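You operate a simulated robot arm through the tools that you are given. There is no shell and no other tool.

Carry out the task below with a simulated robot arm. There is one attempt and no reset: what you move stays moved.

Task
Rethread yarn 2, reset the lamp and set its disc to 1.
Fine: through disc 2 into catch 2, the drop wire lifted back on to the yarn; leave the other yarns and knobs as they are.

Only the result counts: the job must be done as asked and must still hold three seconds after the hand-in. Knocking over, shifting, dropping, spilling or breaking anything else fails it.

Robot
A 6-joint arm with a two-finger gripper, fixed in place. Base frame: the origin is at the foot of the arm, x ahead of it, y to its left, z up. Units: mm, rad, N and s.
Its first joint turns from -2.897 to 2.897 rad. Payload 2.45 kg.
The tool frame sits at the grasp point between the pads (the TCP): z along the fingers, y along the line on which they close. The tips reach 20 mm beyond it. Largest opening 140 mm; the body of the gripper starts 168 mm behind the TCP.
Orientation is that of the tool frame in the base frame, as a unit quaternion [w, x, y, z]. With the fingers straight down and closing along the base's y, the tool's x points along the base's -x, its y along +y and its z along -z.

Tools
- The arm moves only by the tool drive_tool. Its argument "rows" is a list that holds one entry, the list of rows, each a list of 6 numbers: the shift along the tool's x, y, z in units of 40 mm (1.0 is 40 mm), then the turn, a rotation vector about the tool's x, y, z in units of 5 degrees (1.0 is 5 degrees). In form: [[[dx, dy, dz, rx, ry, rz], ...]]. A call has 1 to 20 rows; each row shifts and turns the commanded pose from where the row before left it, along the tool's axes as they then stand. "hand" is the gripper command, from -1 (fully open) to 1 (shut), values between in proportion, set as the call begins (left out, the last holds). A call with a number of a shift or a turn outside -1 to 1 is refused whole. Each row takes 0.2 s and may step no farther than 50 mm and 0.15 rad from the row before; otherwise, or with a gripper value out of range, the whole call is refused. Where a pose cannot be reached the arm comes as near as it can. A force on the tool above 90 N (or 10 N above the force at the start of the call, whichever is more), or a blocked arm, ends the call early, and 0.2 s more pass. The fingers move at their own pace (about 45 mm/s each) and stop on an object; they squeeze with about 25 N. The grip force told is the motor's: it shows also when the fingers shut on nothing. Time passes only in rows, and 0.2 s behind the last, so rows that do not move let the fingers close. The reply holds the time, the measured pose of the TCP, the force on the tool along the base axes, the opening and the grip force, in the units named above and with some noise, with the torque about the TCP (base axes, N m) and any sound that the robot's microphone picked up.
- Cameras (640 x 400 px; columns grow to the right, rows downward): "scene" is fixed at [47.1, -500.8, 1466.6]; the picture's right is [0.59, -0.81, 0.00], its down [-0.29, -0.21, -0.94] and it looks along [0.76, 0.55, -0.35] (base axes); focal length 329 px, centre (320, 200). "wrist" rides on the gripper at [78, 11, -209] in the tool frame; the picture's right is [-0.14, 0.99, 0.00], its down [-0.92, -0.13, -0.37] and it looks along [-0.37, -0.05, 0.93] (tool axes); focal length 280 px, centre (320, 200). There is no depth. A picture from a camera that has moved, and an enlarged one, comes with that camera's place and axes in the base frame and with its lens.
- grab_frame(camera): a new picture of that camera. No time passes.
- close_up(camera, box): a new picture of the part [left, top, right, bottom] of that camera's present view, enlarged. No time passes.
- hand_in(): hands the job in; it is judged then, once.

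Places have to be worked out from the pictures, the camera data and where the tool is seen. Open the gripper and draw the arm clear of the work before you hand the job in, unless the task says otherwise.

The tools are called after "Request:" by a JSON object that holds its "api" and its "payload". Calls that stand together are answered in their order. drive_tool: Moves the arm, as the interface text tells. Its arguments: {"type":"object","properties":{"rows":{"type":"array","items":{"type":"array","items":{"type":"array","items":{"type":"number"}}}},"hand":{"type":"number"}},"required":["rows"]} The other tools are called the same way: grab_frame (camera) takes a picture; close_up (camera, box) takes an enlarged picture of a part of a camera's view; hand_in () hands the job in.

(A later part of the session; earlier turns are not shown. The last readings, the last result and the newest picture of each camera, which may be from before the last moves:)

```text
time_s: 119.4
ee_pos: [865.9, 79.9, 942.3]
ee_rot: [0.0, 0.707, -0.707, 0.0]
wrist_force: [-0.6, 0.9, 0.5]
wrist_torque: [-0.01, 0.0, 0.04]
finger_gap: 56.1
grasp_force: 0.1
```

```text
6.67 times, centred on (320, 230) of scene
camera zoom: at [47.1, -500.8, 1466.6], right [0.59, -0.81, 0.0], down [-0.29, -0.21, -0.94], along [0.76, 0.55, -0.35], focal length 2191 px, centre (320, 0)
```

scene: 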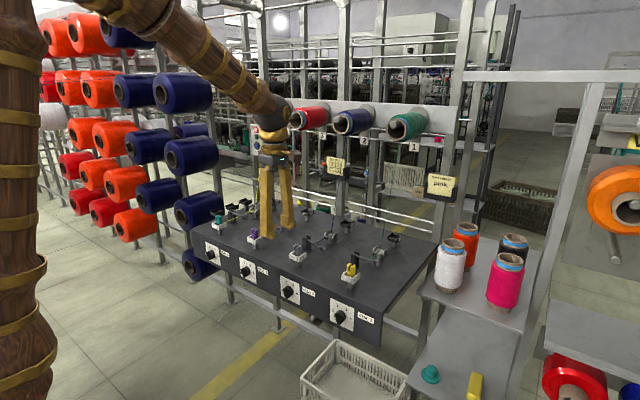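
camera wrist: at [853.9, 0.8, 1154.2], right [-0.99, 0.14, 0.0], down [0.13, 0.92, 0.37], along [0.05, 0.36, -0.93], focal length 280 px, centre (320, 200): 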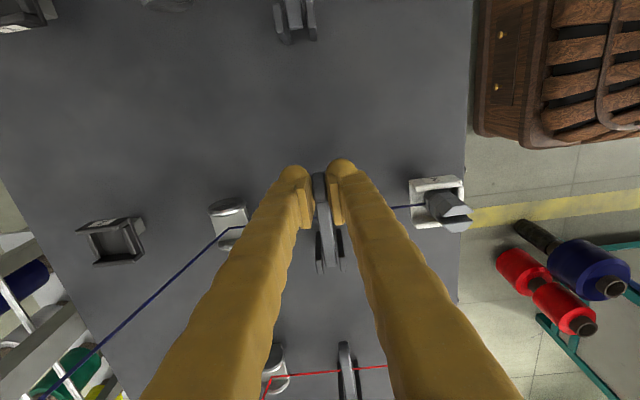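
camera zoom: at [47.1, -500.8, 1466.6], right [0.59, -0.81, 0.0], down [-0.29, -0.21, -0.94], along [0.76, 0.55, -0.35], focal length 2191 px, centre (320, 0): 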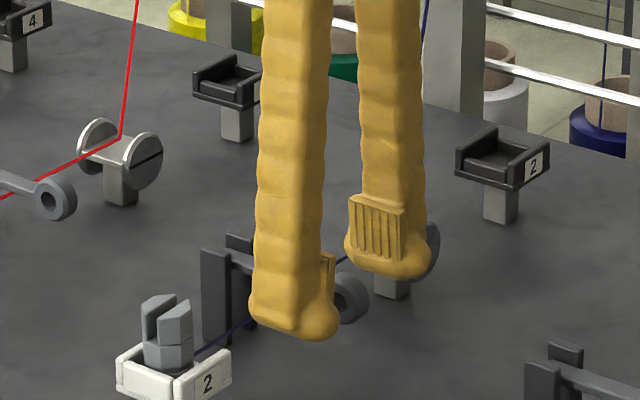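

The wire now rests on top of the yarn. I rise clear and check from the scene camera.

Request:
{"api": "drive_tool", "payload": {"rows": [[[0, 0, -0.4, 0, 0, 0], [0, 0, -0.8, 0, 0, 0], [0, 0, -1, 0, 0, 0], [0, 0, -1, 0, 0, 0], [0, 0, 0, 0, 0, 0]]]}}

Request:
{"api": "close_up", "payload": {"camera": "scene", "box": [280, 200, 360, 260]}}

Request:
{"api": "close_up", "payload": {"camera": "scene", "box": [195, 235, 395, 335]}}

Request:
{"api": "close_up", "payload": {"camera": "scene", "box": [236, 115, 284, 160]}}

```text
time_s: 120.6
ee_pos: [861.2, 79.6, 1070.6]
ee_rot: [0.0, -0.707, 0.707, -0.001]
wrist_force: [0.2, 0.0, -0.7]
wrist_torque: [0.0, -0.01, -0.06]
finger_gap: 55.6
grasp_force: 0.0
```

```text
6.67 times, centred on (320, 230) of scene
camera zoom: at [47.1, -500.8, 1466.6], right [0.59, -0.81, 0.0], down [-0.29, -0.21, -0.94], along [0.76, 0.55, -0.35], focal length 2191 px, centre (320, 0)
```

zoom: 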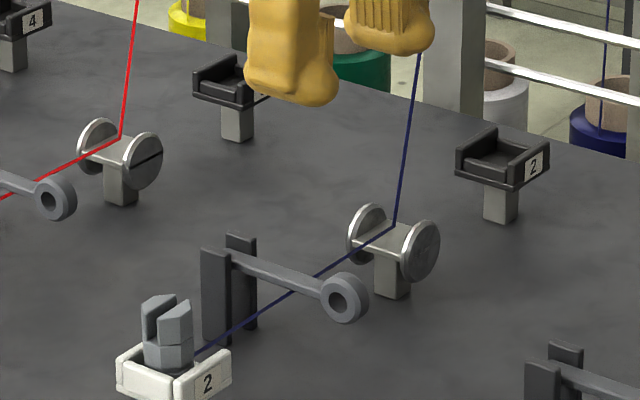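

```text
3.20 times, centred on (295, 285) of scene
camera zoom: at [47.1, -500.8, 1466.6], right [0.59, -0.81, 0.0], down [-0.29, -0.21, -0.94], along [0.76, 0.55, -0.35], focal length 1052 px, centre (400, -72)
```

zoom: 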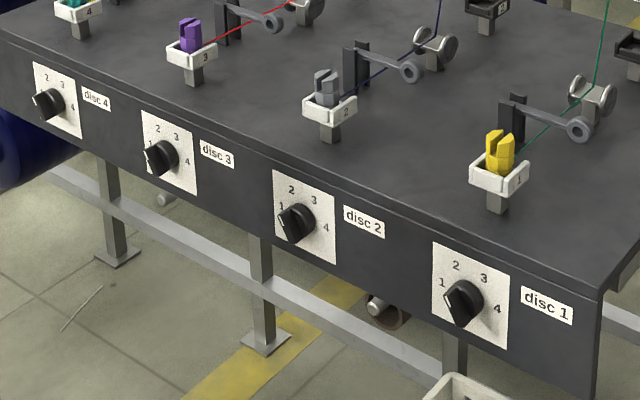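

```text
8.89 times, centred on (260, 138) of scene
camera zoom: at [47.1, -500.8, 1466.6], right [0.59, -0.81, 0.0], down [-0.29, -0.21, -0.94], along [0.76, 0.55, -0.35], focal length 2922 px, centre (853, 756)
```

zoom: 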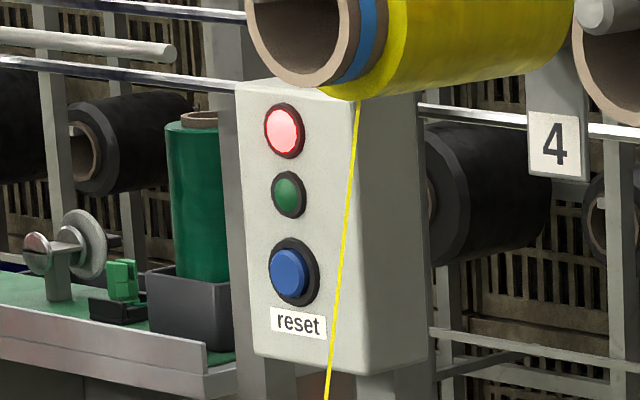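

The wire on lane 2 now looks like the others. The red lamp is still lit. I zoom on the knobs to read knob 2 against the others.

Request:
{"api": "close_up", "payload": {"camera": "scene", "box": [274, 280, 306, 304]}}

Request:
{"api": "close_up", "payload": {"camera": "scene", "box": [324, 304, 356, 328]}}

Request:
{"api": "close_up", "payload": {"camera": "scene", "box": [232, 260, 264, 284]}}

```text
16.00 times, centred on (290, 292) of scene
camera zoom: at [47.1, -500.8, 1466.6], right [0.59, -0.81, 0.0], down [-0.29, -0.21, -0.94], along [0.76, 0.55, -0.35], focal length 5259 px, centre (800, -1272)
```

zoom: 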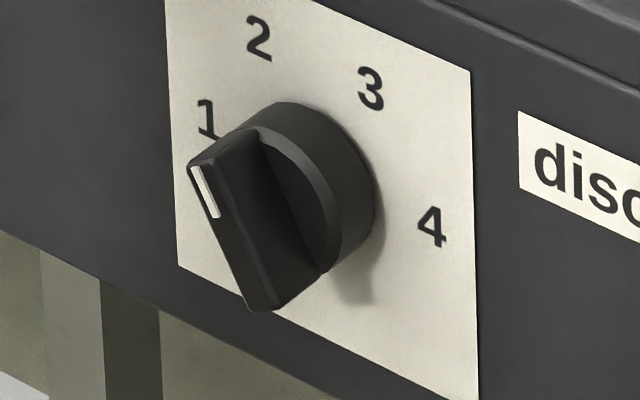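

```text
16.00 times, centred on (340, 316) of scene
camera zoom: at [47.1, -500.8, 1466.6], right [0.59, -0.81, 0.0], down [-0.29, -0.21, -0.94], along [0.76, 0.55, -0.35], focal length 5259 px, centre (0, -1656)
```

zoom: 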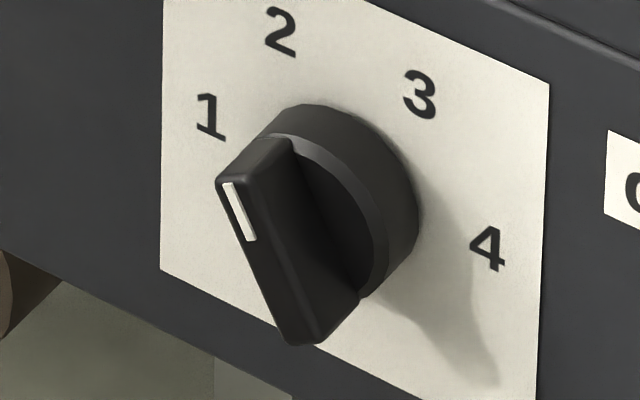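

```text
16.00 times, centred on (248, 272) of scene
camera zoom: at [47.1, -500.8, 1466.6], right [0.59, -0.81, 0.0], down [-0.29, -0.21, -0.94], along [0.76, 0.55, -0.35], focal length 5259 px, centre (1472, -952)
```

zoom: 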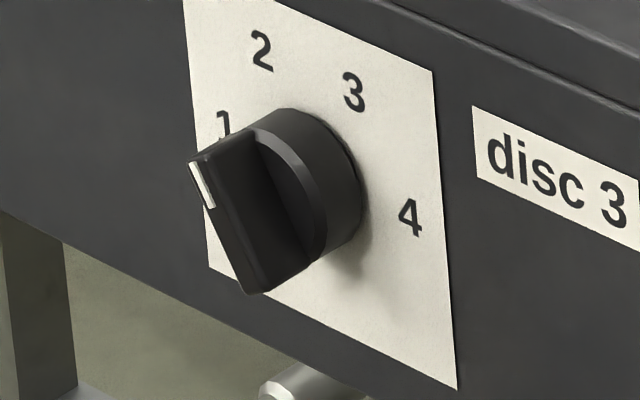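

All knobs stand alike, pointing at 2, so knob 2 must go one step counter-clockwise (~50°) to 1. First I withdraw, undo the yaw and pitch the tool horizontal in open space in front of the board.

Request:
{"api": "drive_tool", "payload": {"rows": [[[0, 1, -0.2, 0, 0, 0], [0, 1, -0.2, 0, 0, 0], [0, 1, -0.2, 0, 0, 0], [0, 1, -0.2, 0, 0, 0], [0, 1, 0, 0, 0, 0], [0, 1, 0, 0, 0, 0], [0, 0, 0, 0, 0, 0]]]}}

Request:
{"api": "drive_tool", "payload": {"rows": [[[0, 0, 0, 0, 0, 1], [0, 0, 0, 0, 0, 1], [0, 0, 0, 0, 0, 1], [0, 0, 0, 0, 0, 1], [0, 0, 0, 0, 0, 1], [0, 0, 0, 0, 0, 1], [0, 0, 0, 0, 0, 1], [0, 0, 0, 0, 0, 1], [0, 0, 0, 0, 0, 1], [0, 0, 0, 0, 0, 1], [0, 0, 0, 0, 0, 1], [0, 0, 0, 0, 0, 1], [0, 0, 0, 0, 0, 1], [0, 0, 0, 0, 0, 1], [0, 0, 0, 0, 0, 1], [0, 0, 0, 0, 0, 1], [0, 0, 0, 0, 0, 1], [0, 0, 0, 0, 0, 1]]]}}

Request:
{"api": "drive_tool", "payload": {"rows": [[[0, 0, 0, 0, -1, 0], [0, 0, 0, 0, -1, 0], [0, 0, 0, 0, -1, 0], [0, 0, 0, 0, -1, 0], [0, 0, 0, 0, -1, 0], [0, 0, 0, 0, -1, 0], [0, 0, 0, 0, -1, 0], [0, 0, 0, 0, -1, 0], [0, 0, 0, 0, -1, 0], [0, 0, 0, 0, -1, 0], [0, 0, 0, 0, -1, 0], [0, 0, 0, 0, -1, 0], [0, 0, 0, 0, -1, 0], [0, 0, 0, 0, -1, 0], [0, 0, 0, 0, -1, 0], [0, 0, 0, 0, -1, 0], [0, 0, 0, 0, -1, 0], [0, 0, 0, 0, -1, 0], [0, 0, 0, 0, 0, 0]]]}}

Request:
{"api": "grab_frame", "payload": {"camera": "scene"}}

Request:
{"api": "grab_frame", "payload": {"camera": "wrist"}}

```text
time_s: 122.2
ee_pos: [624.8, 77.2, 1099.6]
ee_rot: [0.0, 0.707, -0.707, 0.0]
wrist_force: [-0.3, 0.4, -0.4]
wrist_torque: [0.0, 0.01, 0.01]
finger_gap: 55.8
grasp_force: 0.0
```

```text
time_s: 126.0
ee_pos: [624.3, 80.3, 1103.4]
ee_rot: [0.0, 0.001, 1.0, 0.0]
wrist_force: [-0.3, 0.0, 0.3]
wrist_torque: [-0.02, 0.02, 0.0]
finger_gap: 56.2
grasp_force: 0.0
```

```text
time_s: 130.0
ee_pos: [728.6, 97.5, 1188.0]
ee_rot: [0.707, 0.0, 0.707, 0.001]
wrist_force: [-0.3, -0.1, 0.2]
wrist_torque: [0.03, -0.01, 0.01]
finger_gap: 55.9
grasp_force: 0.1
out of reach, approached as far as the arm can: row 11, 12, 13, 14, 15, 16, 17, 18
```

```text
taken
```

scene: 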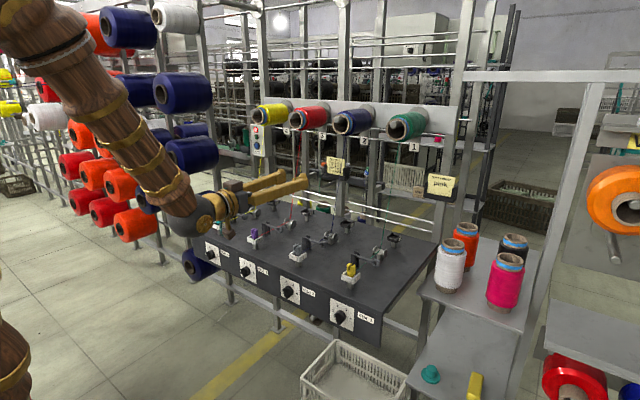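

```text
taken
camera wrist: at [518.8, 109.3, 1110.3], right [0.0, 0.99, 0.14], down [-0.37, -0.13, 0.92], along [0.93, -0.05, 0.36], focal length 280 px, centre (320, 200)
```

wrist: 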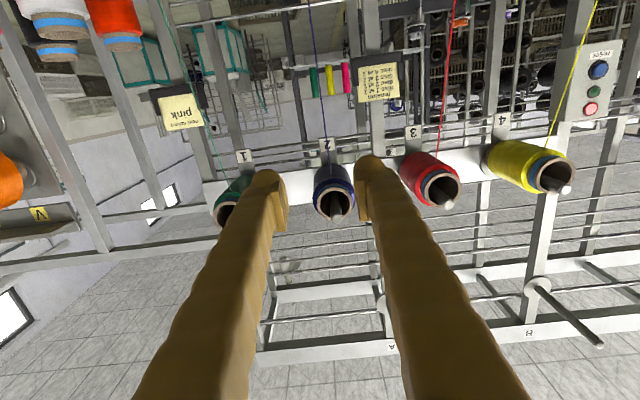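

A horizontal tool can't reach so near the base, so the knob will need a tilted approach later. The reset button, farther out, suits this horizontal tool: I close the fingers and move in +y to about (770, 560), staying well in front of the yarns.

Request:
{"api": "drive_tool", "payload": {"rows": [[[0, 1, 0.3, 0, 0, 0], [0, 1, 0.3, 0, 0, 0], [0, 1, 0.3, 0, 0, 0], [0, 1, 0.3, 0, 0, 0], [0, 1, 0.3, 0, 0, 0], [0, 1, 0.3, 0, 0, 0], [0, 1, 0.3, 0, 0, 0], [0, 1, 0.3, 0, 0, 0], [0, 1, 0.3, 0, 0, 0], [0, 1, 0.3, 0, 0, 0], [0, 1, 0.3, 0, 0, 0], [0, 1, 0.3, 0, 0, 0], [0, 0, 0, 0, 0, 0], [0, 0, 0, 0, 0, 0]]], "hand": 1}}

Request:
{"api": "grab_frame", "payload": {"camera": "wrist"}}

Request:
{"api": "grab_frame", "payload": {"camera": "scene"}}

```text
time_s: 133.0
ee_pos: [874.4, 577.0, 1188.6]
ee_rot: [0.707, 0.0, 0.707, 0.0]
wrist_force: [0.6, 0.1, -0.3]
wrist_torque: [0.01, -0.04, 0.0]
finger_gap: 0.0
grasp_force: 24.9
```

```text
taken
camera wrist: at [665.1, 587.8, 1110.8], right [0.0, 0.99, 0.14], down [-0.37, -0.13, 0.92], along [0.93, -0.05, 0.36], focal length 280 px, centre (320, 200)
```

wrist: 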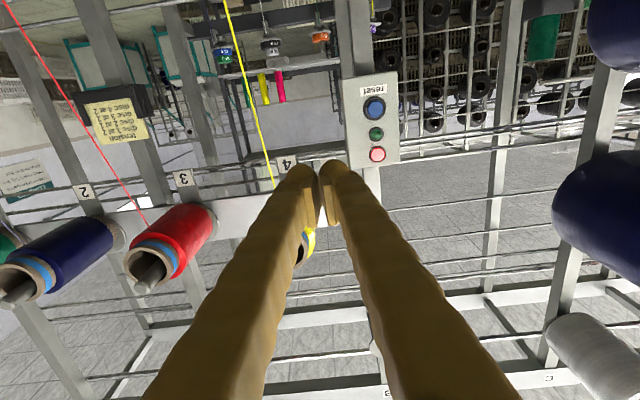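

```text
taken
```

scene: 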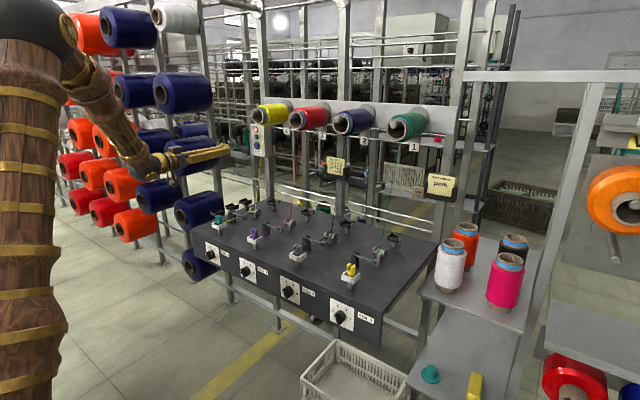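

The button shows in the wrist view in line with my estimate (≈(1140, 671, 1153)). I zoom in on the box.

Request:
{"api": "close_up", "payload": {"camera": "wrist", "box": [330, 60, 420, 180]}}

```text
3.33 times, centred on (375, 120) of wrist
camera zoom: at [665.1, 587.8, 1110.8], right [0.0, 0.99, 0.14], down [-0.37, -0.13, 0.92], along [0.93, -0.05, 0.36], focal length 935 px, centre (137, 467)
```

zoom: 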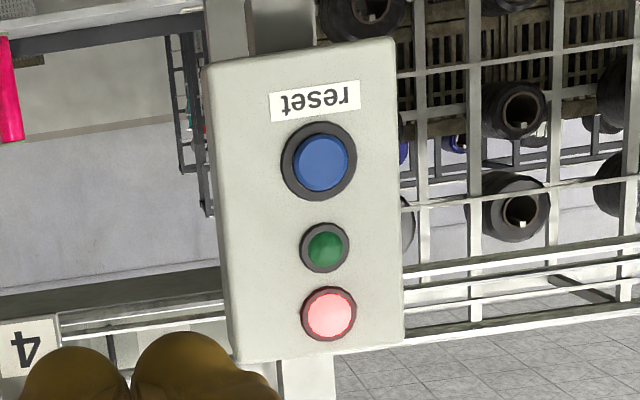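

Button cap centre ≈ (1144, 672, 1154), ~27 mm wide. I yaw the tool 15° toward it and move to a staging pose ~80 mm short, keeping clear of yarn 4 (y≈509).

Request:
{"api": "drive_tool", "payload": {"rows": [[[0, 0, 0, -1, 0, 0], [0, 0, 0, -1, 0, 0], [0, 0, 0, -1, 0, 0], [0.173, 0.119, 0.9275, 0, 0, 0], [0.173, 0.119, 0.9275, 0, 0, 0], [0.173, 0.119, 0.9275, 0, 0, 0], [0.173, 0.119, 0.9275, 0, 0, 0], [0.173, 0.119, 0.9275, 0, 0, 0], [0, 0, 0, 0, 0, 0], [0, 0, 0, 0, 0, 0]]]}}

Request:
{"api": "grab_frame", "payload": {"camera": "wrist"}}

Request:
{"api": "close_up", "payload": {"camera": "scene", "box": [210, 100, 290, 180]}}

```text
time_s: 135.2
ee_pos: [1045.5, 648.0, 1151.9]
ee_rot: [0.701, -0.093, 0.701, 0.092]
wrist_force: [-0.7, 0.6, -1.4]
wrist_torque: [-0.01, 0.04, 0.0]
finger_gap: 0.2
grasp_force: 25.3
```

```text
taken
camera wrist: at [840.7, 604.5, 1074.3], right [-0.26, 0.96, 0.14], down [-0.32, -0.22, 0.92], along [0.91, 0.19, 0.37], focal length 280 px, centre (320, 200)
```

wrist: 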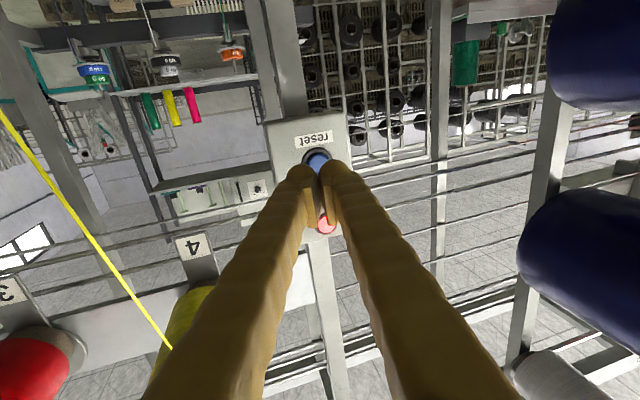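

```text
5.00 times, centred on (250, 140) of scene
camera zoom: at [47.1, -500.8, 1466.6], right [0.59, -0.81, 0.0], down [-0.29, -0.21, -0.94], along [0.76, 0.55, -0.35], focal length 1644 px, centre (670, 500)
```

zoom: 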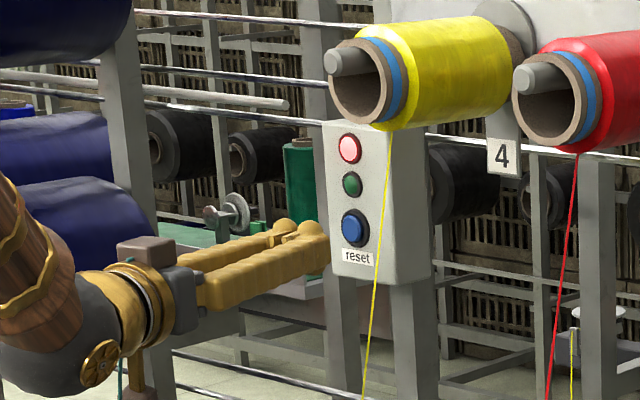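

The line of approach ends on the button (tip would arrive at y≈674, z≈1152). I advance 68 mm, then continue in small steps until contact.

Request:
{"api": "drive_tool", "payload": {"rows": [[[0, 0, 0.7, 0, 0, 0], [0, 0, 0.6, 0, 0, 0], [0, 0, 0.4, 0, 0, 0], [0, 0, 0, 0, 0, 0]]]}}

Request:
{"api": "close_up", "payload": {"camera": "scene", "box": [230, 115, 278, 165]}}

Request:
{"api": "close_up", "payload": {"camera": "wrist", "box": [260, 110, 380, 230]}}

```text
time_s: 136.2
ee_pos: [1112.9, 668.9, 1153.4]
ee_rot: [0.701, -0.092, 0.701, 0.092]
wrist_force: [-0.1, -0.2, -0.4]
wrist_torque: [0.0, 0.02, -0.01]
finger_gap: 0.0
grasp_force: 24.5
```

```text
8.00 times, centred on (254, 140) of scene
camera zoom: at [47.1, -500.8, 1466.6], right [0.59, -0.81, 0.0], down [-0.29, -0.21, -0.94], along [0.76, 0.55, -0.35], focal length 2630 px, centre (848, 680)
```

zoom: 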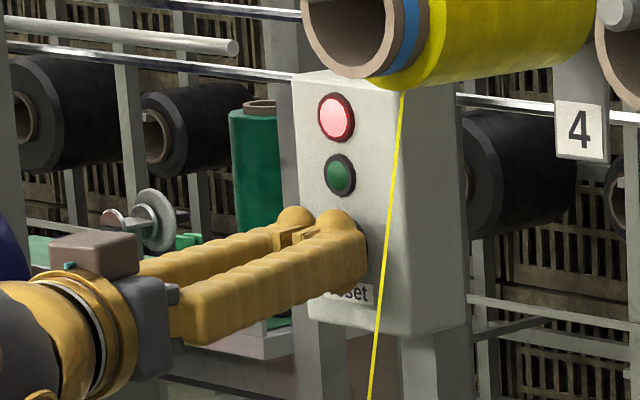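

```text
3.33 times, centred on (320, 170) of wrist
camera zoom: at [907.8, 624.1, 1075.5], right [-0.26, 0.96, 0.14], down [-0.32, -0.22, 0.92], along [0.91, 0.19, 0.36], focal length 935 px, centre (320, 300)
```

zoom: 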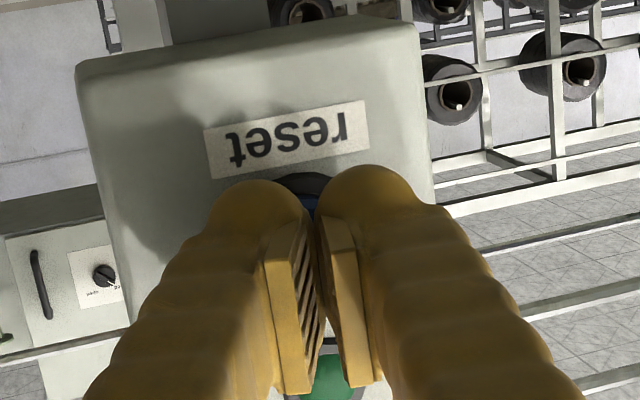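

The tips are just in front of the button. I advance in 3 mm steps, watching force and lamp.

Request:
{"api": "drive_tool", "payload": {"rows": [[[0, -0.03, 0.08, 0, 0, 0], [0, 0, 0.08, 0, 0, 0], [0, 0, 0, 0, 0, 0]]]}}

Request:
{"api": "drive_tool", "payload": {"rows": [[[0, 0, 0.08, 0, 0, 0], [0, 0, 0.08, 0, 0, 0], [0, 0, 0, 0, 0, 0]]]}}

Request:
{"api": "close_up", "payload": {"camera": "scene", "box": [230, 115, 278, 165]}}

```text
time_s: 137.0
ee_pos: [1117.2, 668.4, 1152.4]
ee_rot: [0.701, -0.092, 0.701, 0.093]
wrist_force: [-2.3, -0.8, 1.3]
wrist_torque: [-0.03, 0.0, -0.02]
finger_gap: 0.0
grasp_force: 25.2
heard: click
```

```text
time_s: 137.8
ee_pos: [1122.9, 668.3, 1152.7]
ee_rot: [0.701, -0.092, 0.701, 0.092]
wrist_force: [-32.8, -12.2, -0.6]
wrist_torque: [0.03, 0.03, -0.5]
finger_gap: 0.2
grasp_force: 25.0
```

```text
8.00 times, centred on (254, 140) of scene
camera zoom: at [47.1, -500.8, 1466.6], right [0.59, -0.81, 0.0], down [-0.29, -0.21, -0.94], along [0.76, 0.55, -0.35], focal length 2630 px, centre (848, 680)
```

zoom: 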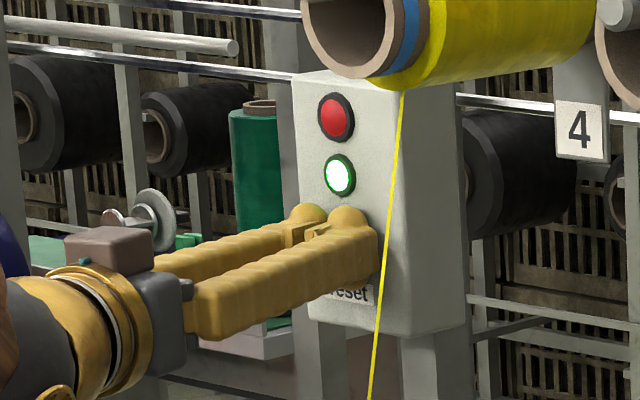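

A click: the green lamp is on and the red off. I back straight off and return along the same path.

Request:
{"api": "drive_tool", "payload": {"rows": [[[0, 0, -0.3, 0, 0, 0], [0, 0, -0.8, 0, 0, 0], [0, 0, -1, 0, 0, 0], [-0.173, -0.119, -0.9275, 0, 0, 0], [-0.173, -0.119, -0.9275, 0, 0, 0], [-0.173, -0.119, -0.9275, 0, 0, 0], [-0.173, -0.119, -0.9275, 0, 0, 0], [-0.173, -0.119, -0.9275, 0, 0, 0], [0, 0, 0, 1, 0, 0], [0, 0, 0, 1, 0, 0], [0, 0, 0, 1, 0, 0], [0, 0, 0, 0, 0, 0]]]}}

Request:
{"api": "close_up", "payload": {"camera": "scene", "box": [236, 115, 284, 160]}}

Request:
{"api": "close_up", "payload": {"camera": "scene", "box": [240, 180, 400, 290]}}

```text
time_s: 140.4
ee_pos: [869.3, 576.8, 1188.8]
ee_rot: [0.707, 0.0, 0.707, 0.0]
wrist_force: [0.8, 0.0, -0.4]
wrist_torque: [0.02, -0.01, -0.02]
finger_gap: 0.1
grasp_force: 24.8
```

```text
8.89 times, centred on (260, 138) of scene
camera zoom: at [47.1, -500.8, 1466.6], right [0.59, -0.81, 0.0], down [-0.29, -0.21, -0.94], along [0.76, 0.55, -0.35], focal length 2922 px, centre (853, 756)
```

zoom: 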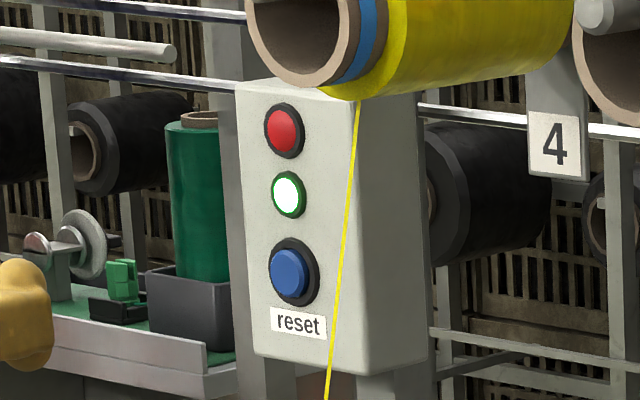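

```text
3.64 times, centred on (320, 235) of scene
camera zoom: at [47.1, -500.8, 1466.6], right [0.59, -0.81, 0.0], down [-0.29, -0.21, -0.94], along [0.76, 0.55, -0.35], focal length 1195 px, centre (320, 73)
```

zoom: 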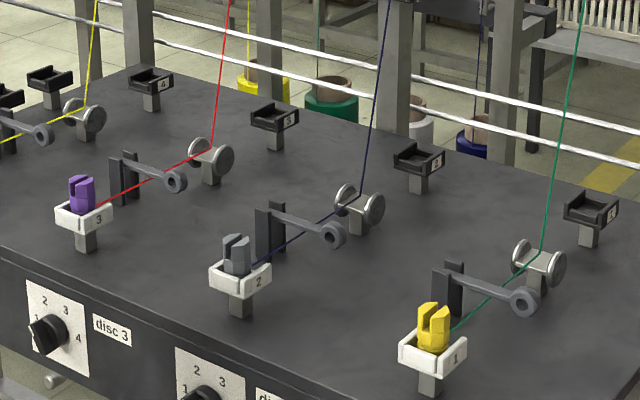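

Lamp reset done, all yarns and wires look right. Now knob 2: I pitch the tool back to 50° and travel to about (650, 109, 1000) to view the knob.

Request:
{"api": "drive_tool", "payload": {"rows": [[[0, 0, 0, 0, 1, 0], [0, 0, 0, 0, 1, 0], [0, 0, 0, 0, 1, 0], [0, 0, 0, 0, 1, 0], [0, 0, 0, 0, 1, 0], [0, 0, 0, 0, 1, 0], [0, 0, 0, 0, 1, 0], [0, 0, 0, 0, 1, 0], [0, 0, 0, 0, 0, 0]]]}}

Request:
{"api": "drive_tool", "payload": {"rows": [[[0.509, -0.836, -0.084, 0, 0, 0], [0.509, -0.836, -0.084, 0, 0, 0], [0.509, -0.836, -0.084, 0, 0, 0], [0.509, -0.836, -0.084, 0, 0, 0], [0.509, -0.836, -0.084, 0, 0, 0], [0.509, -0.836, -0.084, 0, 0, 0], [0.509, -0.836, -0.084, 0, 0, 0], [0.509, -0.836, -0.084, 0, 0, 0], [0.509, -0.836, -0.084, 0, 0, 0], [0.509, -0.836, -0.084, 0, 0, 0], [0.509, -0.836, -0.084, 0, 0, 0], [0.509, -0.836, -0.084, 0, 0, 0], [0.509, -0.836, -0.084, 0, 0, 0], [0.509, -0.836, -0.084, 0, 0, 0], [0, 0, 0, 0, 0, 0]]]}}

Request:
{"api": "grab_frame", "payload": {"camera": "wrist"}}

Request:
{"api": "grab_frame", "payload": {"camera": "scene"}}

```text
time_s: 142.4
ee_pos: [869.8, 576.9, 1190.0]
ee_rot: [0.422, 0.0, 0.907, 0.0]
wrist_force: [-0.4, -0.6, -0.1]
wrist_torque: [0.01, -0.03, 0.0]
finger_gap: 0.2
grasp_force: 25.6
```

```text
time_s: 145.6
ee_pos: [651.4, 109.7, 1002.9]
ee_rot: [0.423, 0.0, 0.906, 0.0]
wrist_force: [-0.2, 0.2, -0.5]
wrist_torque: [-0.01, 0.0, 0.0]
finger_gap: 0.2
grasp_force: 25.1
```

```text
taken
camera wrist: at [441.0, 120.7, 1077.7], right [0.09, 0.99, 0.11], down [0.31, -0.13, 0.94], along [0.95, -0.05, -0.32], focal length 280 px, centre (320, 200)
```

wrist: 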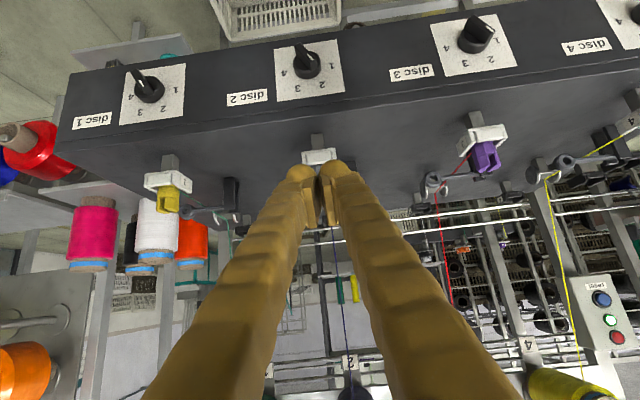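

```text
taken
```

scene: 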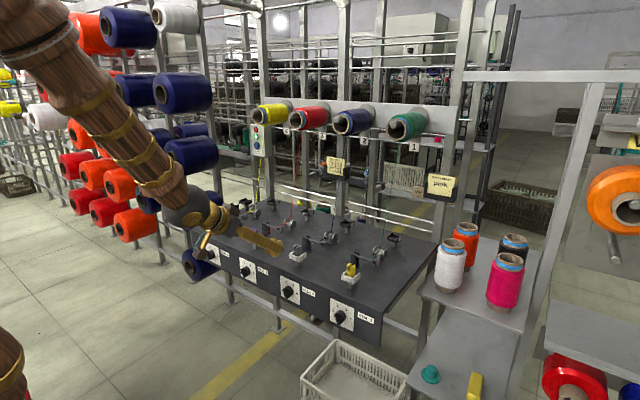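

I have a good view of the knobs. I zoom on knob 2 and, for comparison, knobs 1 and 3.

Request:
{"api": "close_up", "payload": {"camera": "wrist", "box": [270, 30, 350, 105]}}

Request:
{"api": "close_up", "payload": {"camera": "wrist", "box": [425, 5, 520, 80]}}

Request:
{"api": "close_up", "payload": {"camera": "wrist", "box": [110, 55, 195, 130]}}

```text
5.33 times, centred on (310, 68) of wrist
camera zoom: at [441.0, 120.7, 1077.7], right [0.09, 0.99, 0.11], down [0.31, -0.13, 0.94], along [0.95, -0.05, -0.32], focal length 1495 px, centre (373, 907)
```

zoom: 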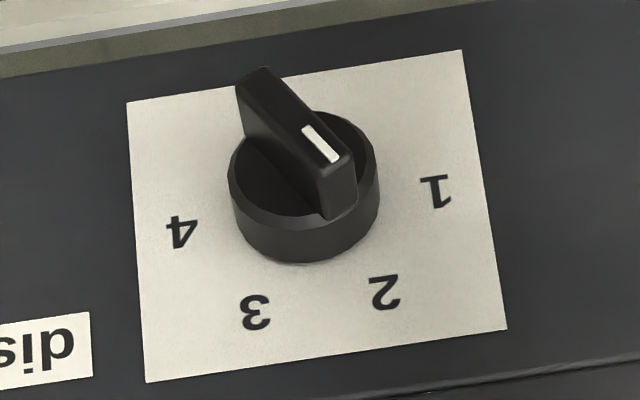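

```text
5.33 times, centred on (472, 42) of wrist
camera zoom: at [441.0, 120.7, 1077.7], right [0.09, 0.99, 0.11], down [0.31, -0.13, 0.94], along [0.95, -0.05, -0.32], focal length 1495 px, centre (-493, 1040)
```

zoom: 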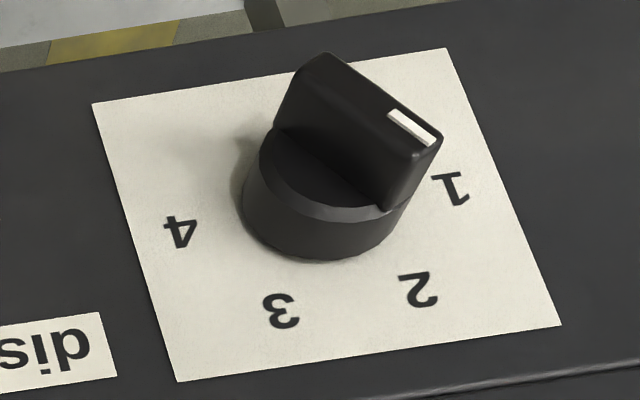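

```text
5.33 times, centred on (152, 92) of wrist
camera zoom: at [441.0, 120.7, 1077.7], right [0.09, 0.99, 0.11], down [0.31, -0.13, 0.94], along [0.95, -0.05, -0.32], focal length 1495 px, centre (1213, 773)
```

zoom: 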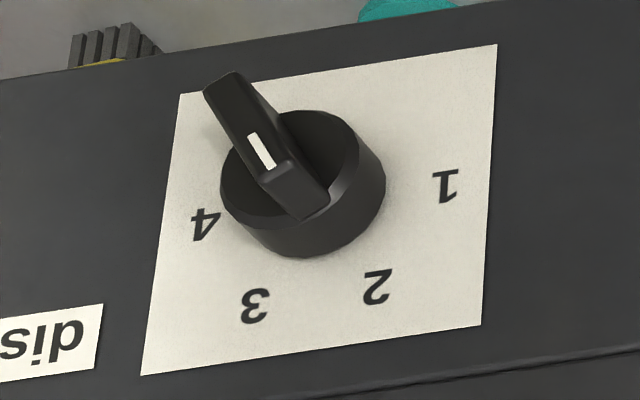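

The labels resolve to −90°, −30°, +30°, +90° about a centre at (y 110, z 843); knob 2 points at 2 and must turn 60° counter-clockwise. I'll grip its bar (front at x≈667) with the tool pitched 60° and rolled about x to match the bar; first I set that orientation a little further out and open the fingers to ~44 mm.

Request:
{"api": "drive_tool", "payload": {"rows": [[[-0.8, 0, 0.5, 0, 0, 0], [-0.3, 0, 0.6, 0, 0, 0], [0, 0, 0, 0, -1, 0], [0, 0, 0, 0, -1, 0], [0, 0, 0, 0.5, 0, -0.866], [0, 0, 0, 0.5, 0, -0.866], [0, 0, 0, 0.5, 0, -0.866], [0, 0, 0, 0.5, 0, -0.866], [0, 0, 0, 0.5, 0, -0.866], [0, 0, 0, 0.5, 0, -0.866], [0, 0, 0, 0, 0, 0]]], "hand": 0.37}}

Request:
{"api": "grab_frame", "payload": {"camera": "wrist"}}

Request:
{"api": "grab_frame", "payload": {"camera": "scene"}}

```text
time_s: 148.0
ee_pos: [710.1, 108.6, 1004.5]
ee_rot: [0.483, -0.13, 0.836, -0.224]
wrist_force: [-0.7, -1.4, 0.2]
wrist_torque: [0.01, -0.02, 0.01]
finger_gap: 44.1
grasp_force: 0.0
```

```text
taken
camera wrist: at [490.5, 136.4, 1032.8], right [0.07, 0.92, -0.39], down [0.14, 0.38, 0.91], along [0.99, -0.12, -0.1], focal length 280 px, centre (320, 200)
```

wrist: 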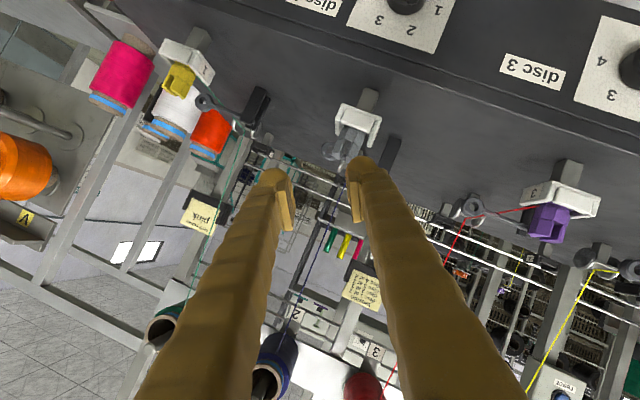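

```text
taken
```

scene: 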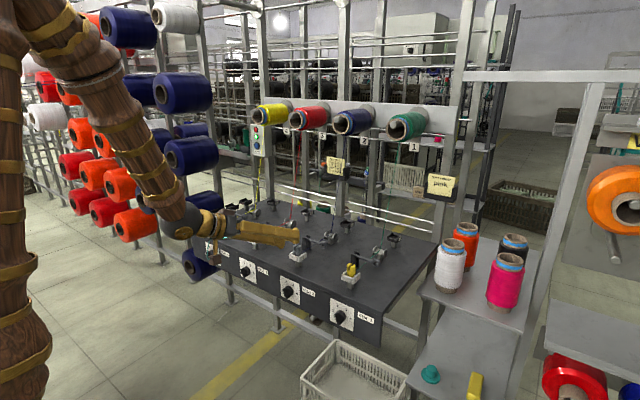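

Orientation is as wanted. I move to a staging pose above the knob along its bar direction, about (645, 149, 911).

Request:
{"api": "drive_tool", "payload": {"rows": [[[0.534, 0.512, -0.16, 0, 0, 0], [0.534, 0.512, -0.16, 0, 0, 0], [0.534, 0.512, -0.16, 0, 0, 0], [0.534, 0.512, -0.16, 0, 0, 0], [0, 0, 0, 0, 0, 0]]]}}

Request:
{"api": "grab_frame", "payload": {"camera": "wrist"}}

Request:
{"api": "close_up", "payload": {"camera": "scene", "box": [230, 220, 350, 310]}}

```text
time_s: 149.2
ee_pos: [676.6, 170.6, 921.9]
ee_rot: [0.482, -0.129, 0.837, -0.224]
wrist_force: [-0.2, 0.9, -0.2]
wrist_torque: [-0.02, -0.03, -0.01]
finger_gap: 44.0
grasp_force: 0.1
out of reach, approached as far as the arm can: row 2, 3, 4
```

```text
taken
camera wrist: at [456.8, 199.1, 950.0], right [0.07, 0.92, -0.39], down [0.14, 0.38, 0.91], along [0.99, -0.12, -0.11], focal length 280 px, centre (320, 200)
```

wrist: 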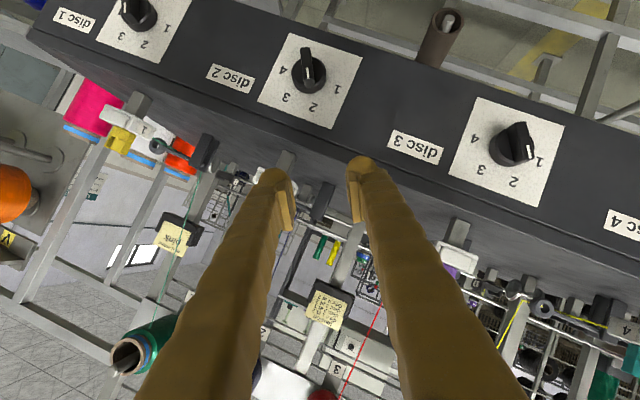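

```text
4.44 times, centred on (290, 265) of scene
camera zoom: at [47.1, -500.8, 1466.6], right [0.59, -0.81, 0.0], down [-0.29, -0.21, -0.94], along [0.76, 0.55, -0.35], focal length 1461 px, centre (453, -89)
```

zoom: 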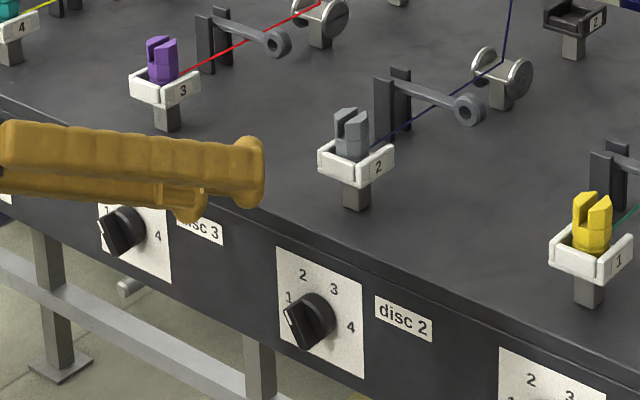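

The 60° pitch is out of reach this near; a 45° pitch should do. I reduce the pitch by 15° and move to the staging point above the knob.

Request:
{"api": "drive_tool", "payload": {"rows": [[[0, 0, 0, 0, 1, 0], [0, 0, 0, 0, 1, 0], [0, 0, 0, 0, 1, 0], [0.469, -0.164, -0.071, 0, 0, 0], [0.469, -0.164, -0.071, 0, 0, 0], [0, 0, 0, 0, 0, 0]]]}}

Request:
{"api": "grab_frame", "payload": {"camera": "wrist"}}

Request:
{"api": "close_up", "payload": {"camera": "scene", "box": [230, 220, 350, 310]}}

```text
time_s: 150.6
ee_pos: [647.6, 146.6, 910.0]
ee_rot: [0.369, -0.099, 0.893, -0.239]
wrist_force: [-0.2, 0.1, 0.8]
wrist_torque: [0.01, 0.0, 0.01]
finger_gap: 44.0
grasp_force: 0.1
```

```text
taken
camera wrist: at [444.9, 202.0, 985.1], right [0.1, 0.91, -0.41], down [0.39, 0.34, 0.85], along [0.92, -0.24, -0.32], focal length 280 px, centre (320, 200)
```

wrist: 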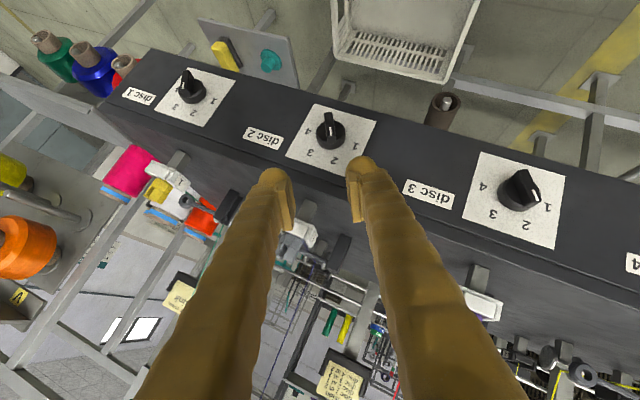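

```text
4.44 times, centred on (290, 265) of scene
camera zoom: at [47.1, -500.8, 1466.6], right [0.59, -0.81, 0.0], down [-0.29, -0.21, -0.94], along [0.76, 0.55, -0.35], focal length 1461 px, centre (453, -89)
```

zoom: 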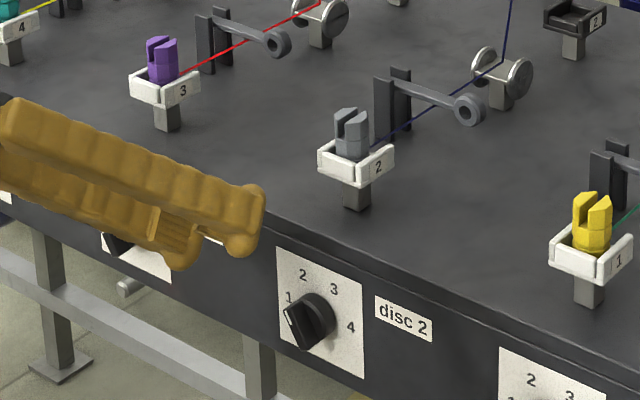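

The knob's bar now appears aligned with the finger plane. I zoom to place it exactly.

Request:
{"api": "close_up", "payload": {"camera": "wrist", "box": [285, 95, 385, 195]}}

```text
4.00 times, centred on (335, 145) of wrist
camera zoom: at [444.9, 202.0, 985.1], right [0.1, 0.91, -0.41], down [0.39, 0.34, 0.85], along [0.92, -0.24, -0.32], focal length 1122 px, centre (260, 420)
```

zoom: 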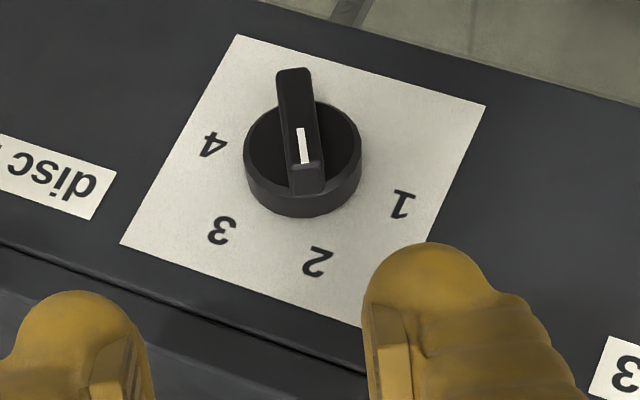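

Combining this view with the earlier one and the scene view, the knob's true place is: face x≈722, centre (y 108.7, z 813), bar front x≈696. I move to a pose ~45 mm above it along the bar direction and check.

Request:
{"api": "drive_tool", "payload": {"rows": [[[0.276, 0.199, 0.726, 0, 0, 0], [0.276, 0.199, 0.726, 0, 0, 0], [0, 0, 0, 0, 0, 0], [0, 0, 0, 0, 0, 0]]]}}

Request:
{"api": "grab_frame", "payload": {"camera": "wrist"}}

Request:
{"api": "close_up", "payload": {"camera": "wrist", "box": [260, 110, 380, 220]}}

Request:
{"api": "close_up", "payload": {"camera": "scene", "box": [260, 250, 324, 310]}}

```text
time_s: 151.6
ee_pos: [674.0, 133.5, 853.2]
ee_rot: [0.37, -0.099, 0.892, -0.239]
wrist_force: [-0.2, 0.4, 0.2]
wrist_torque: [-0.01, -0.01, -0.02]
finger_gap: 44.3
grasp_force: 0.0
```

```text
taken
camera wrist: at [470.8, 189.1, 928.1], right [0.1, 0.91, -0.41], down [0.39, 0.34, 0.85], along [0.92, -0.24, -0.32], focal length 280 px, centre (320, 200)
```

wrist: 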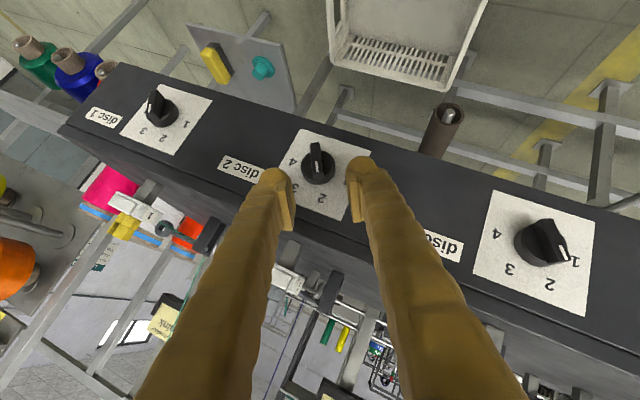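

```text
3.64 times, centred on (320, 165) of wrist
camera zoom: at [470.8, 189.1, 928.1], right [0.1, 0.91, -0.41], down [0.39, 0.34, 0.85], along [0.92, -0.24, -0.32], focal length 1020 px, centre (320, 327)
```

zoom: 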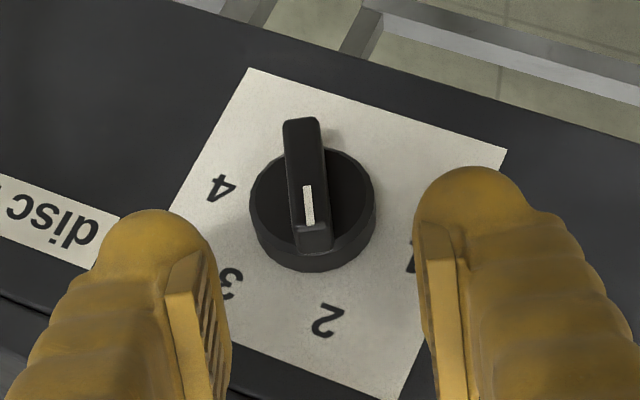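

```text
6.67 times, centred on (292, 280) of scene
camera zoom: at [47.1, -500.8, 1466.6], right [0.59, -0.81, 0.0], down [-0.29, -0.21, -0.94], along [0.76, 0.55, -0.35], focal length 2191 px, centre (507, -333)
```

zoom: 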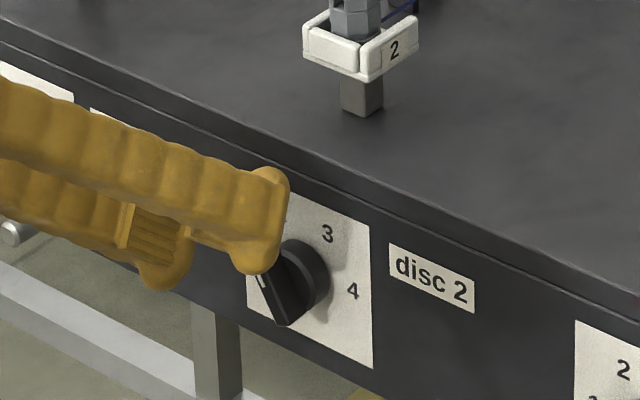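

The model matches the view (knob at (696…722, 109, 813)). I slide down along the bar direction so the fingers straddle the bar.

Request:
{"api": "drive_tool", "payload": {"rows": [[[0.27, -0.0117, 0.27, 0, 0, 0], [0.27, -0.0117, 0.27, 0, 0, 0], [0.27, -0.0117, 0.27, 0, 0, 0], [0, 0, 0, 0, 0, 0]]]}}

Request:
{"api": "close_up", "payload": {"camera": "wrist", "box": [260, 130, 380, 240]}}

Request:
{"api": "close_up", "payload": {"camera": "scene", "box": [260, 250, 324, 310]}}

```text
time_s: 152.6
ee_pos: [671.7, 109.1, 814.8]
ee_rot: [0.37, -0.099, 0.892, -0.239]
wrist_force: [-0.2, -0.4, -0.3]
wrist_torque: [0.0, 0.03, -0.02]
finger_gap: 44.3
grasp_force: 0.0
```

```text
3.64 times, centred on (320, 185) of wrist
camera zoom: at [469.1, 164.7, 891.3], right [0.1, 0.91, -0.41], down [0.39, 0.35, 0.85], along [0.92, -0.24, -0.32], focal length 1020 px, centre (320, 254)
```

zoom: 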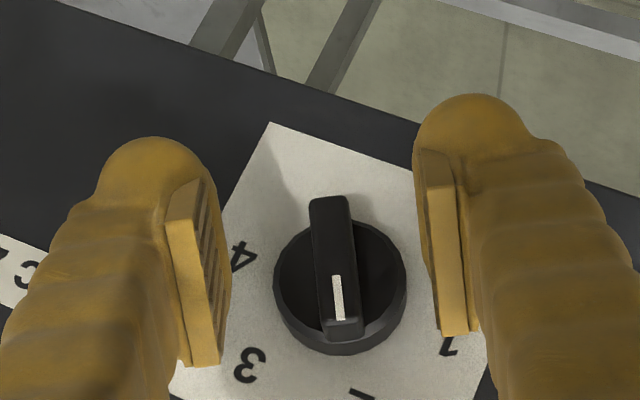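

```text
6.67 times, centred on (292, 280) of scene
camera zoom: at [47.1, -500.8, 1466.6], right [0.59, -0.81, 0.0], down [-0.29, -0.21, -0.94], along [0.76, 0.55, -0.35], focal length 2191 px, centre (507, -333)
```

zoom: 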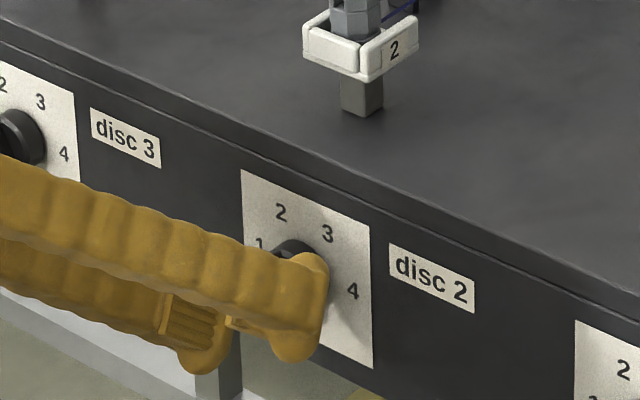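

The bar is between the fingers. I shift +1 mm along the closing direction and move 10 mm further in (+x), watching for contact.

Request:
{"api": "drive_tool", "payload": {"rows": [[[-0.09, 0.025, 0.09, 0, 0, 0], [-0.085, 0, 0.085, 0, 0, 0], [0, 0, 0, 0, 0, 0]]]}}

Request:
{"api": "close_up", "payload": {"camera": "wrist", "box": [260, 130, 380, 240]}}

Request:
{"api": "close_up", "payload": {"camera": "scene", "box": [270, 265, 310, 305]}}

```text
time_s: 153.4
ee_pos: [684.0, 110.3, 815.0]
ee_rot: [0.369, -0.099, 0.893, -0.238]
wrist_force: [-0.4, 0.2, -1.2]
wrist_torque: [0.0, 0.0, -0.01]
finger_gap: 44.0
grasp_force: 0.1
```

```text
3.64 times, centred on (320, 185) of wrist
camera zoom: at [480.4, 166.5, 890.5], right [0.1, 0.91, -0.41], down [0.39, 0.34, 0.85], along [0.92, -0.24, -0.32], focal length 1020 px, centre (320, 254)
```

zoom: 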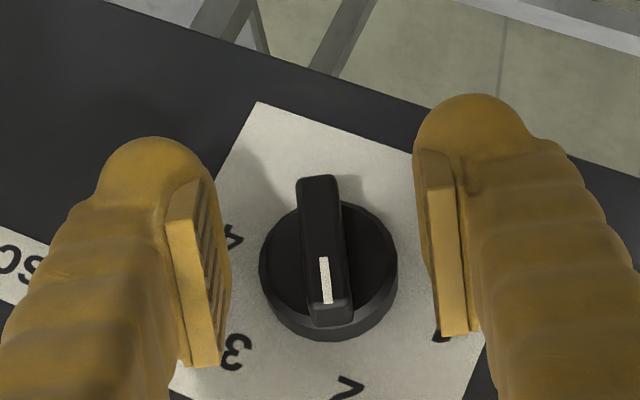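

```text
10.00 times, centred on (290, 285) of scene
camera zoom: at [47.1, -500.8, 1466.6], right [0.59, -0.81, 0.0], down [-0.29, -0.21, -0.94], along [0.76, 0.55, -0.35], focal length 3287 px, centre (620, -650)
```

zoom: 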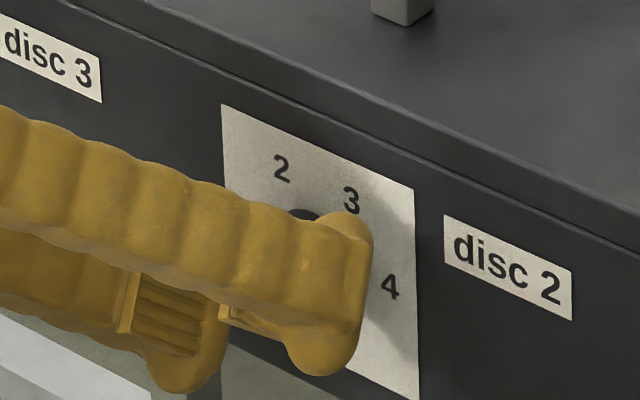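

Aligned and no contact; to keep the tips off the knob's base as they close, I back off 3 mm in x and then close on the bar.

Request:
{"api": "drive_tool", "payload": {"rows": [[[0.053, 0, -0.053, 0, 0, 0], [0, 0, 0, 0, 0, 0]]]}}

Request:
{"api": "drive_tool", "payload": {"rows": [[[0, 0, 0, 0, 0, 0], [0, 0, 0, 0, 0, 0], [0, 0, 0, 0, 0, 0], [0, 0, 0, 0, 0, 0]]], "hand": 1}}

Request:
{"api": "close_up", "payload": {"camera": "wrist", "box": [260, 130, 380, 240]}}

Request:
{"api": "close_up", "payload": {"camera": "scene", "box": [270, 265, 310, 305]}}

```text
time_s: 154.0
ee_pos: [680.9, 111.5, 814.5]
ee_rot: [0.37, -0.098, 0.892, -0.239]
wrist_force: [0.1, -0.5, 1.6]
wrist_torque: [0.02, 0.0, -0.02]
finger_gap: 44.1
grasp_force: 0.1
```

```text
time_s: 155.0
ee_pos: [681.1, 109.8, 815.1]
ee_rot: [0.37, -0.098, 0.892, -0.239]
wrist_force: [-10.6, -0.6, 1.9]
wrist_torque: [0.0, -0.02, -0.01]
finger_gap: 8.9
grasp_force: 36.9
```

```text
3.64 times, centred on (320, 185) of wrist
camera zoom: at [477.2, 166.0, 890.0], right [0.1, 0.91, -0.41], down [0.39, 0.34, 0.85], along [0.92, -0.24, -0.32], focal length 1020 px, centre (320, 254)
```

zoom: 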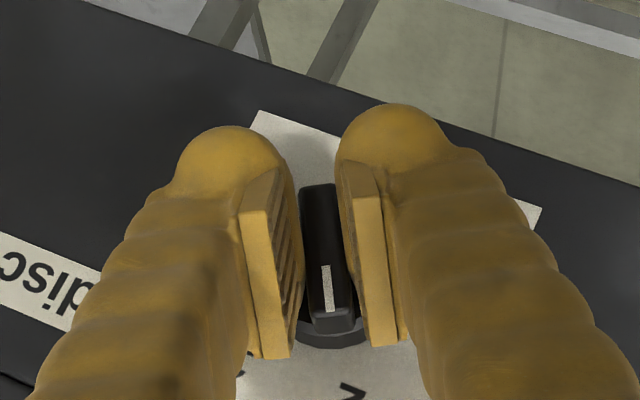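

```text
10.00 times, centred on (290, 285) of scene
camera zoom: at [47.1, -500.8, 1466.6], right [0.59, -0.81, 0.0], down [-0.29, -0.21, -0.94], along [0.76, 0.55, -0.35], focal length 3287 px, centre (620, -650)
```

zoom: 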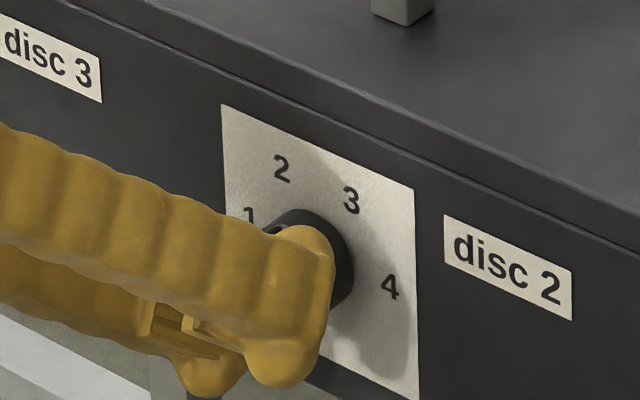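

Gripped (8.9 mm). I turn the tool about the knob's axis, −25° first, and check force and pointer.

Request:
{"api": "drive_tool", "payload": {"rows": [[[0, 0, 0, 0.707, 0, -0.707], [0, 0, 0, 0.707, 0, -0.707], [0, 0, 0, 0.707, 0, -0.707], [0, 0, 0, 0.707, 0, -0.707], [0, 0, 0, 0.707, 0, -0.707], [0, 0, 0, 0, 0, 0]]]}}

Request:
{"api": "close_up", "payload": {"camera": "wrist", "box": [260, 130, 380, 240]}}

Request:
{"api": "close_up", "payload": {"camera": "scene", "box": [260, 255, 320, 305]}}

```text
time_s: 156.4
ee_pos: [679.8, 111.0, 814.2]
ee_rot: [0.339, -0.178, 0.82, -0.426]
wrist_force: [-34.3, 44.3, -13.2]
wrist_torque: [0.1, 0.1, 0.71]
finger_gap: 9.0
grasp_force: 36.8
```

```text
3.64 times, centred on (320, 185) of wrist
camera zoom: at [477.3, 192.6, 858.9], right [0.09, 0.65, -0.76], down [0.39, 0.67, 0.63], along [0.92, -0.35, -0.19], focal length 1020 px, centre (320, 254)
```

zoom: 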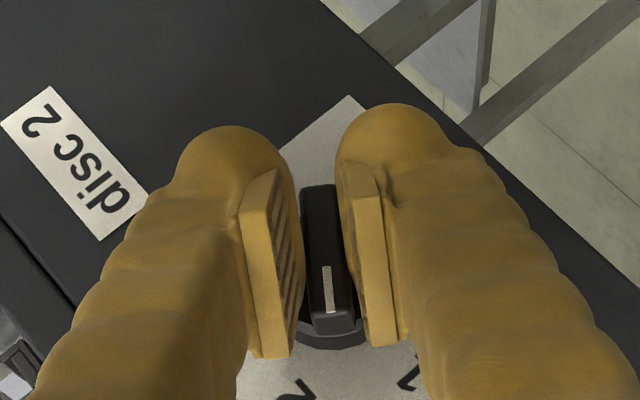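

```text
8.00 times, centred on (290, 280) of scene
camera zoom: at [47.1, -500.8, 1466.6], right [0.59, -0.81, 0.0], down [-0.29, -0.21, -0.94], along [0.76, 0.55, -0.35], focal length 2630 px, centre (560, -440)
```

zoom: 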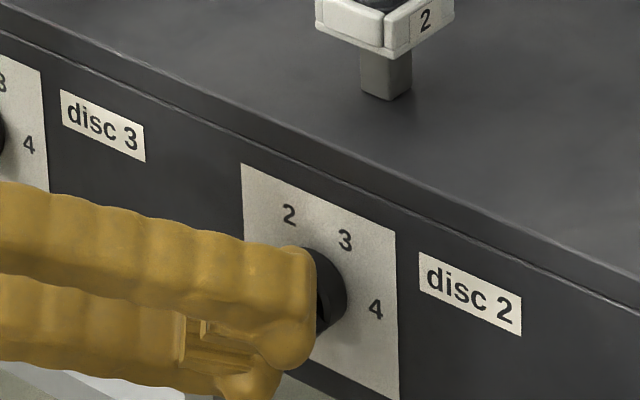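

The bar turns with the fingers, but side load has risen (eccentricity). I relieve it by ~1.2 mm in +y and a little −x, then see.

Request:
{"api": "drive_tool", "payload": {"rows": [[[-0.005, 0.017, -0.03, 0, 0, 0], [0, 0, 0, 0, 0, 0]]]}}

```text
time_s: 157.0
ee_pos: [680.0, 111.9, 813.5]
ee_rot: [0.338, -0.176, 0.82, -0.427]
wrist_force: [-17.3, 18.7, -30.7]
wrist_torque: [0.12, 0.43, 0.2]
finger_gap: 9.0
grasp_force: 36.8
```

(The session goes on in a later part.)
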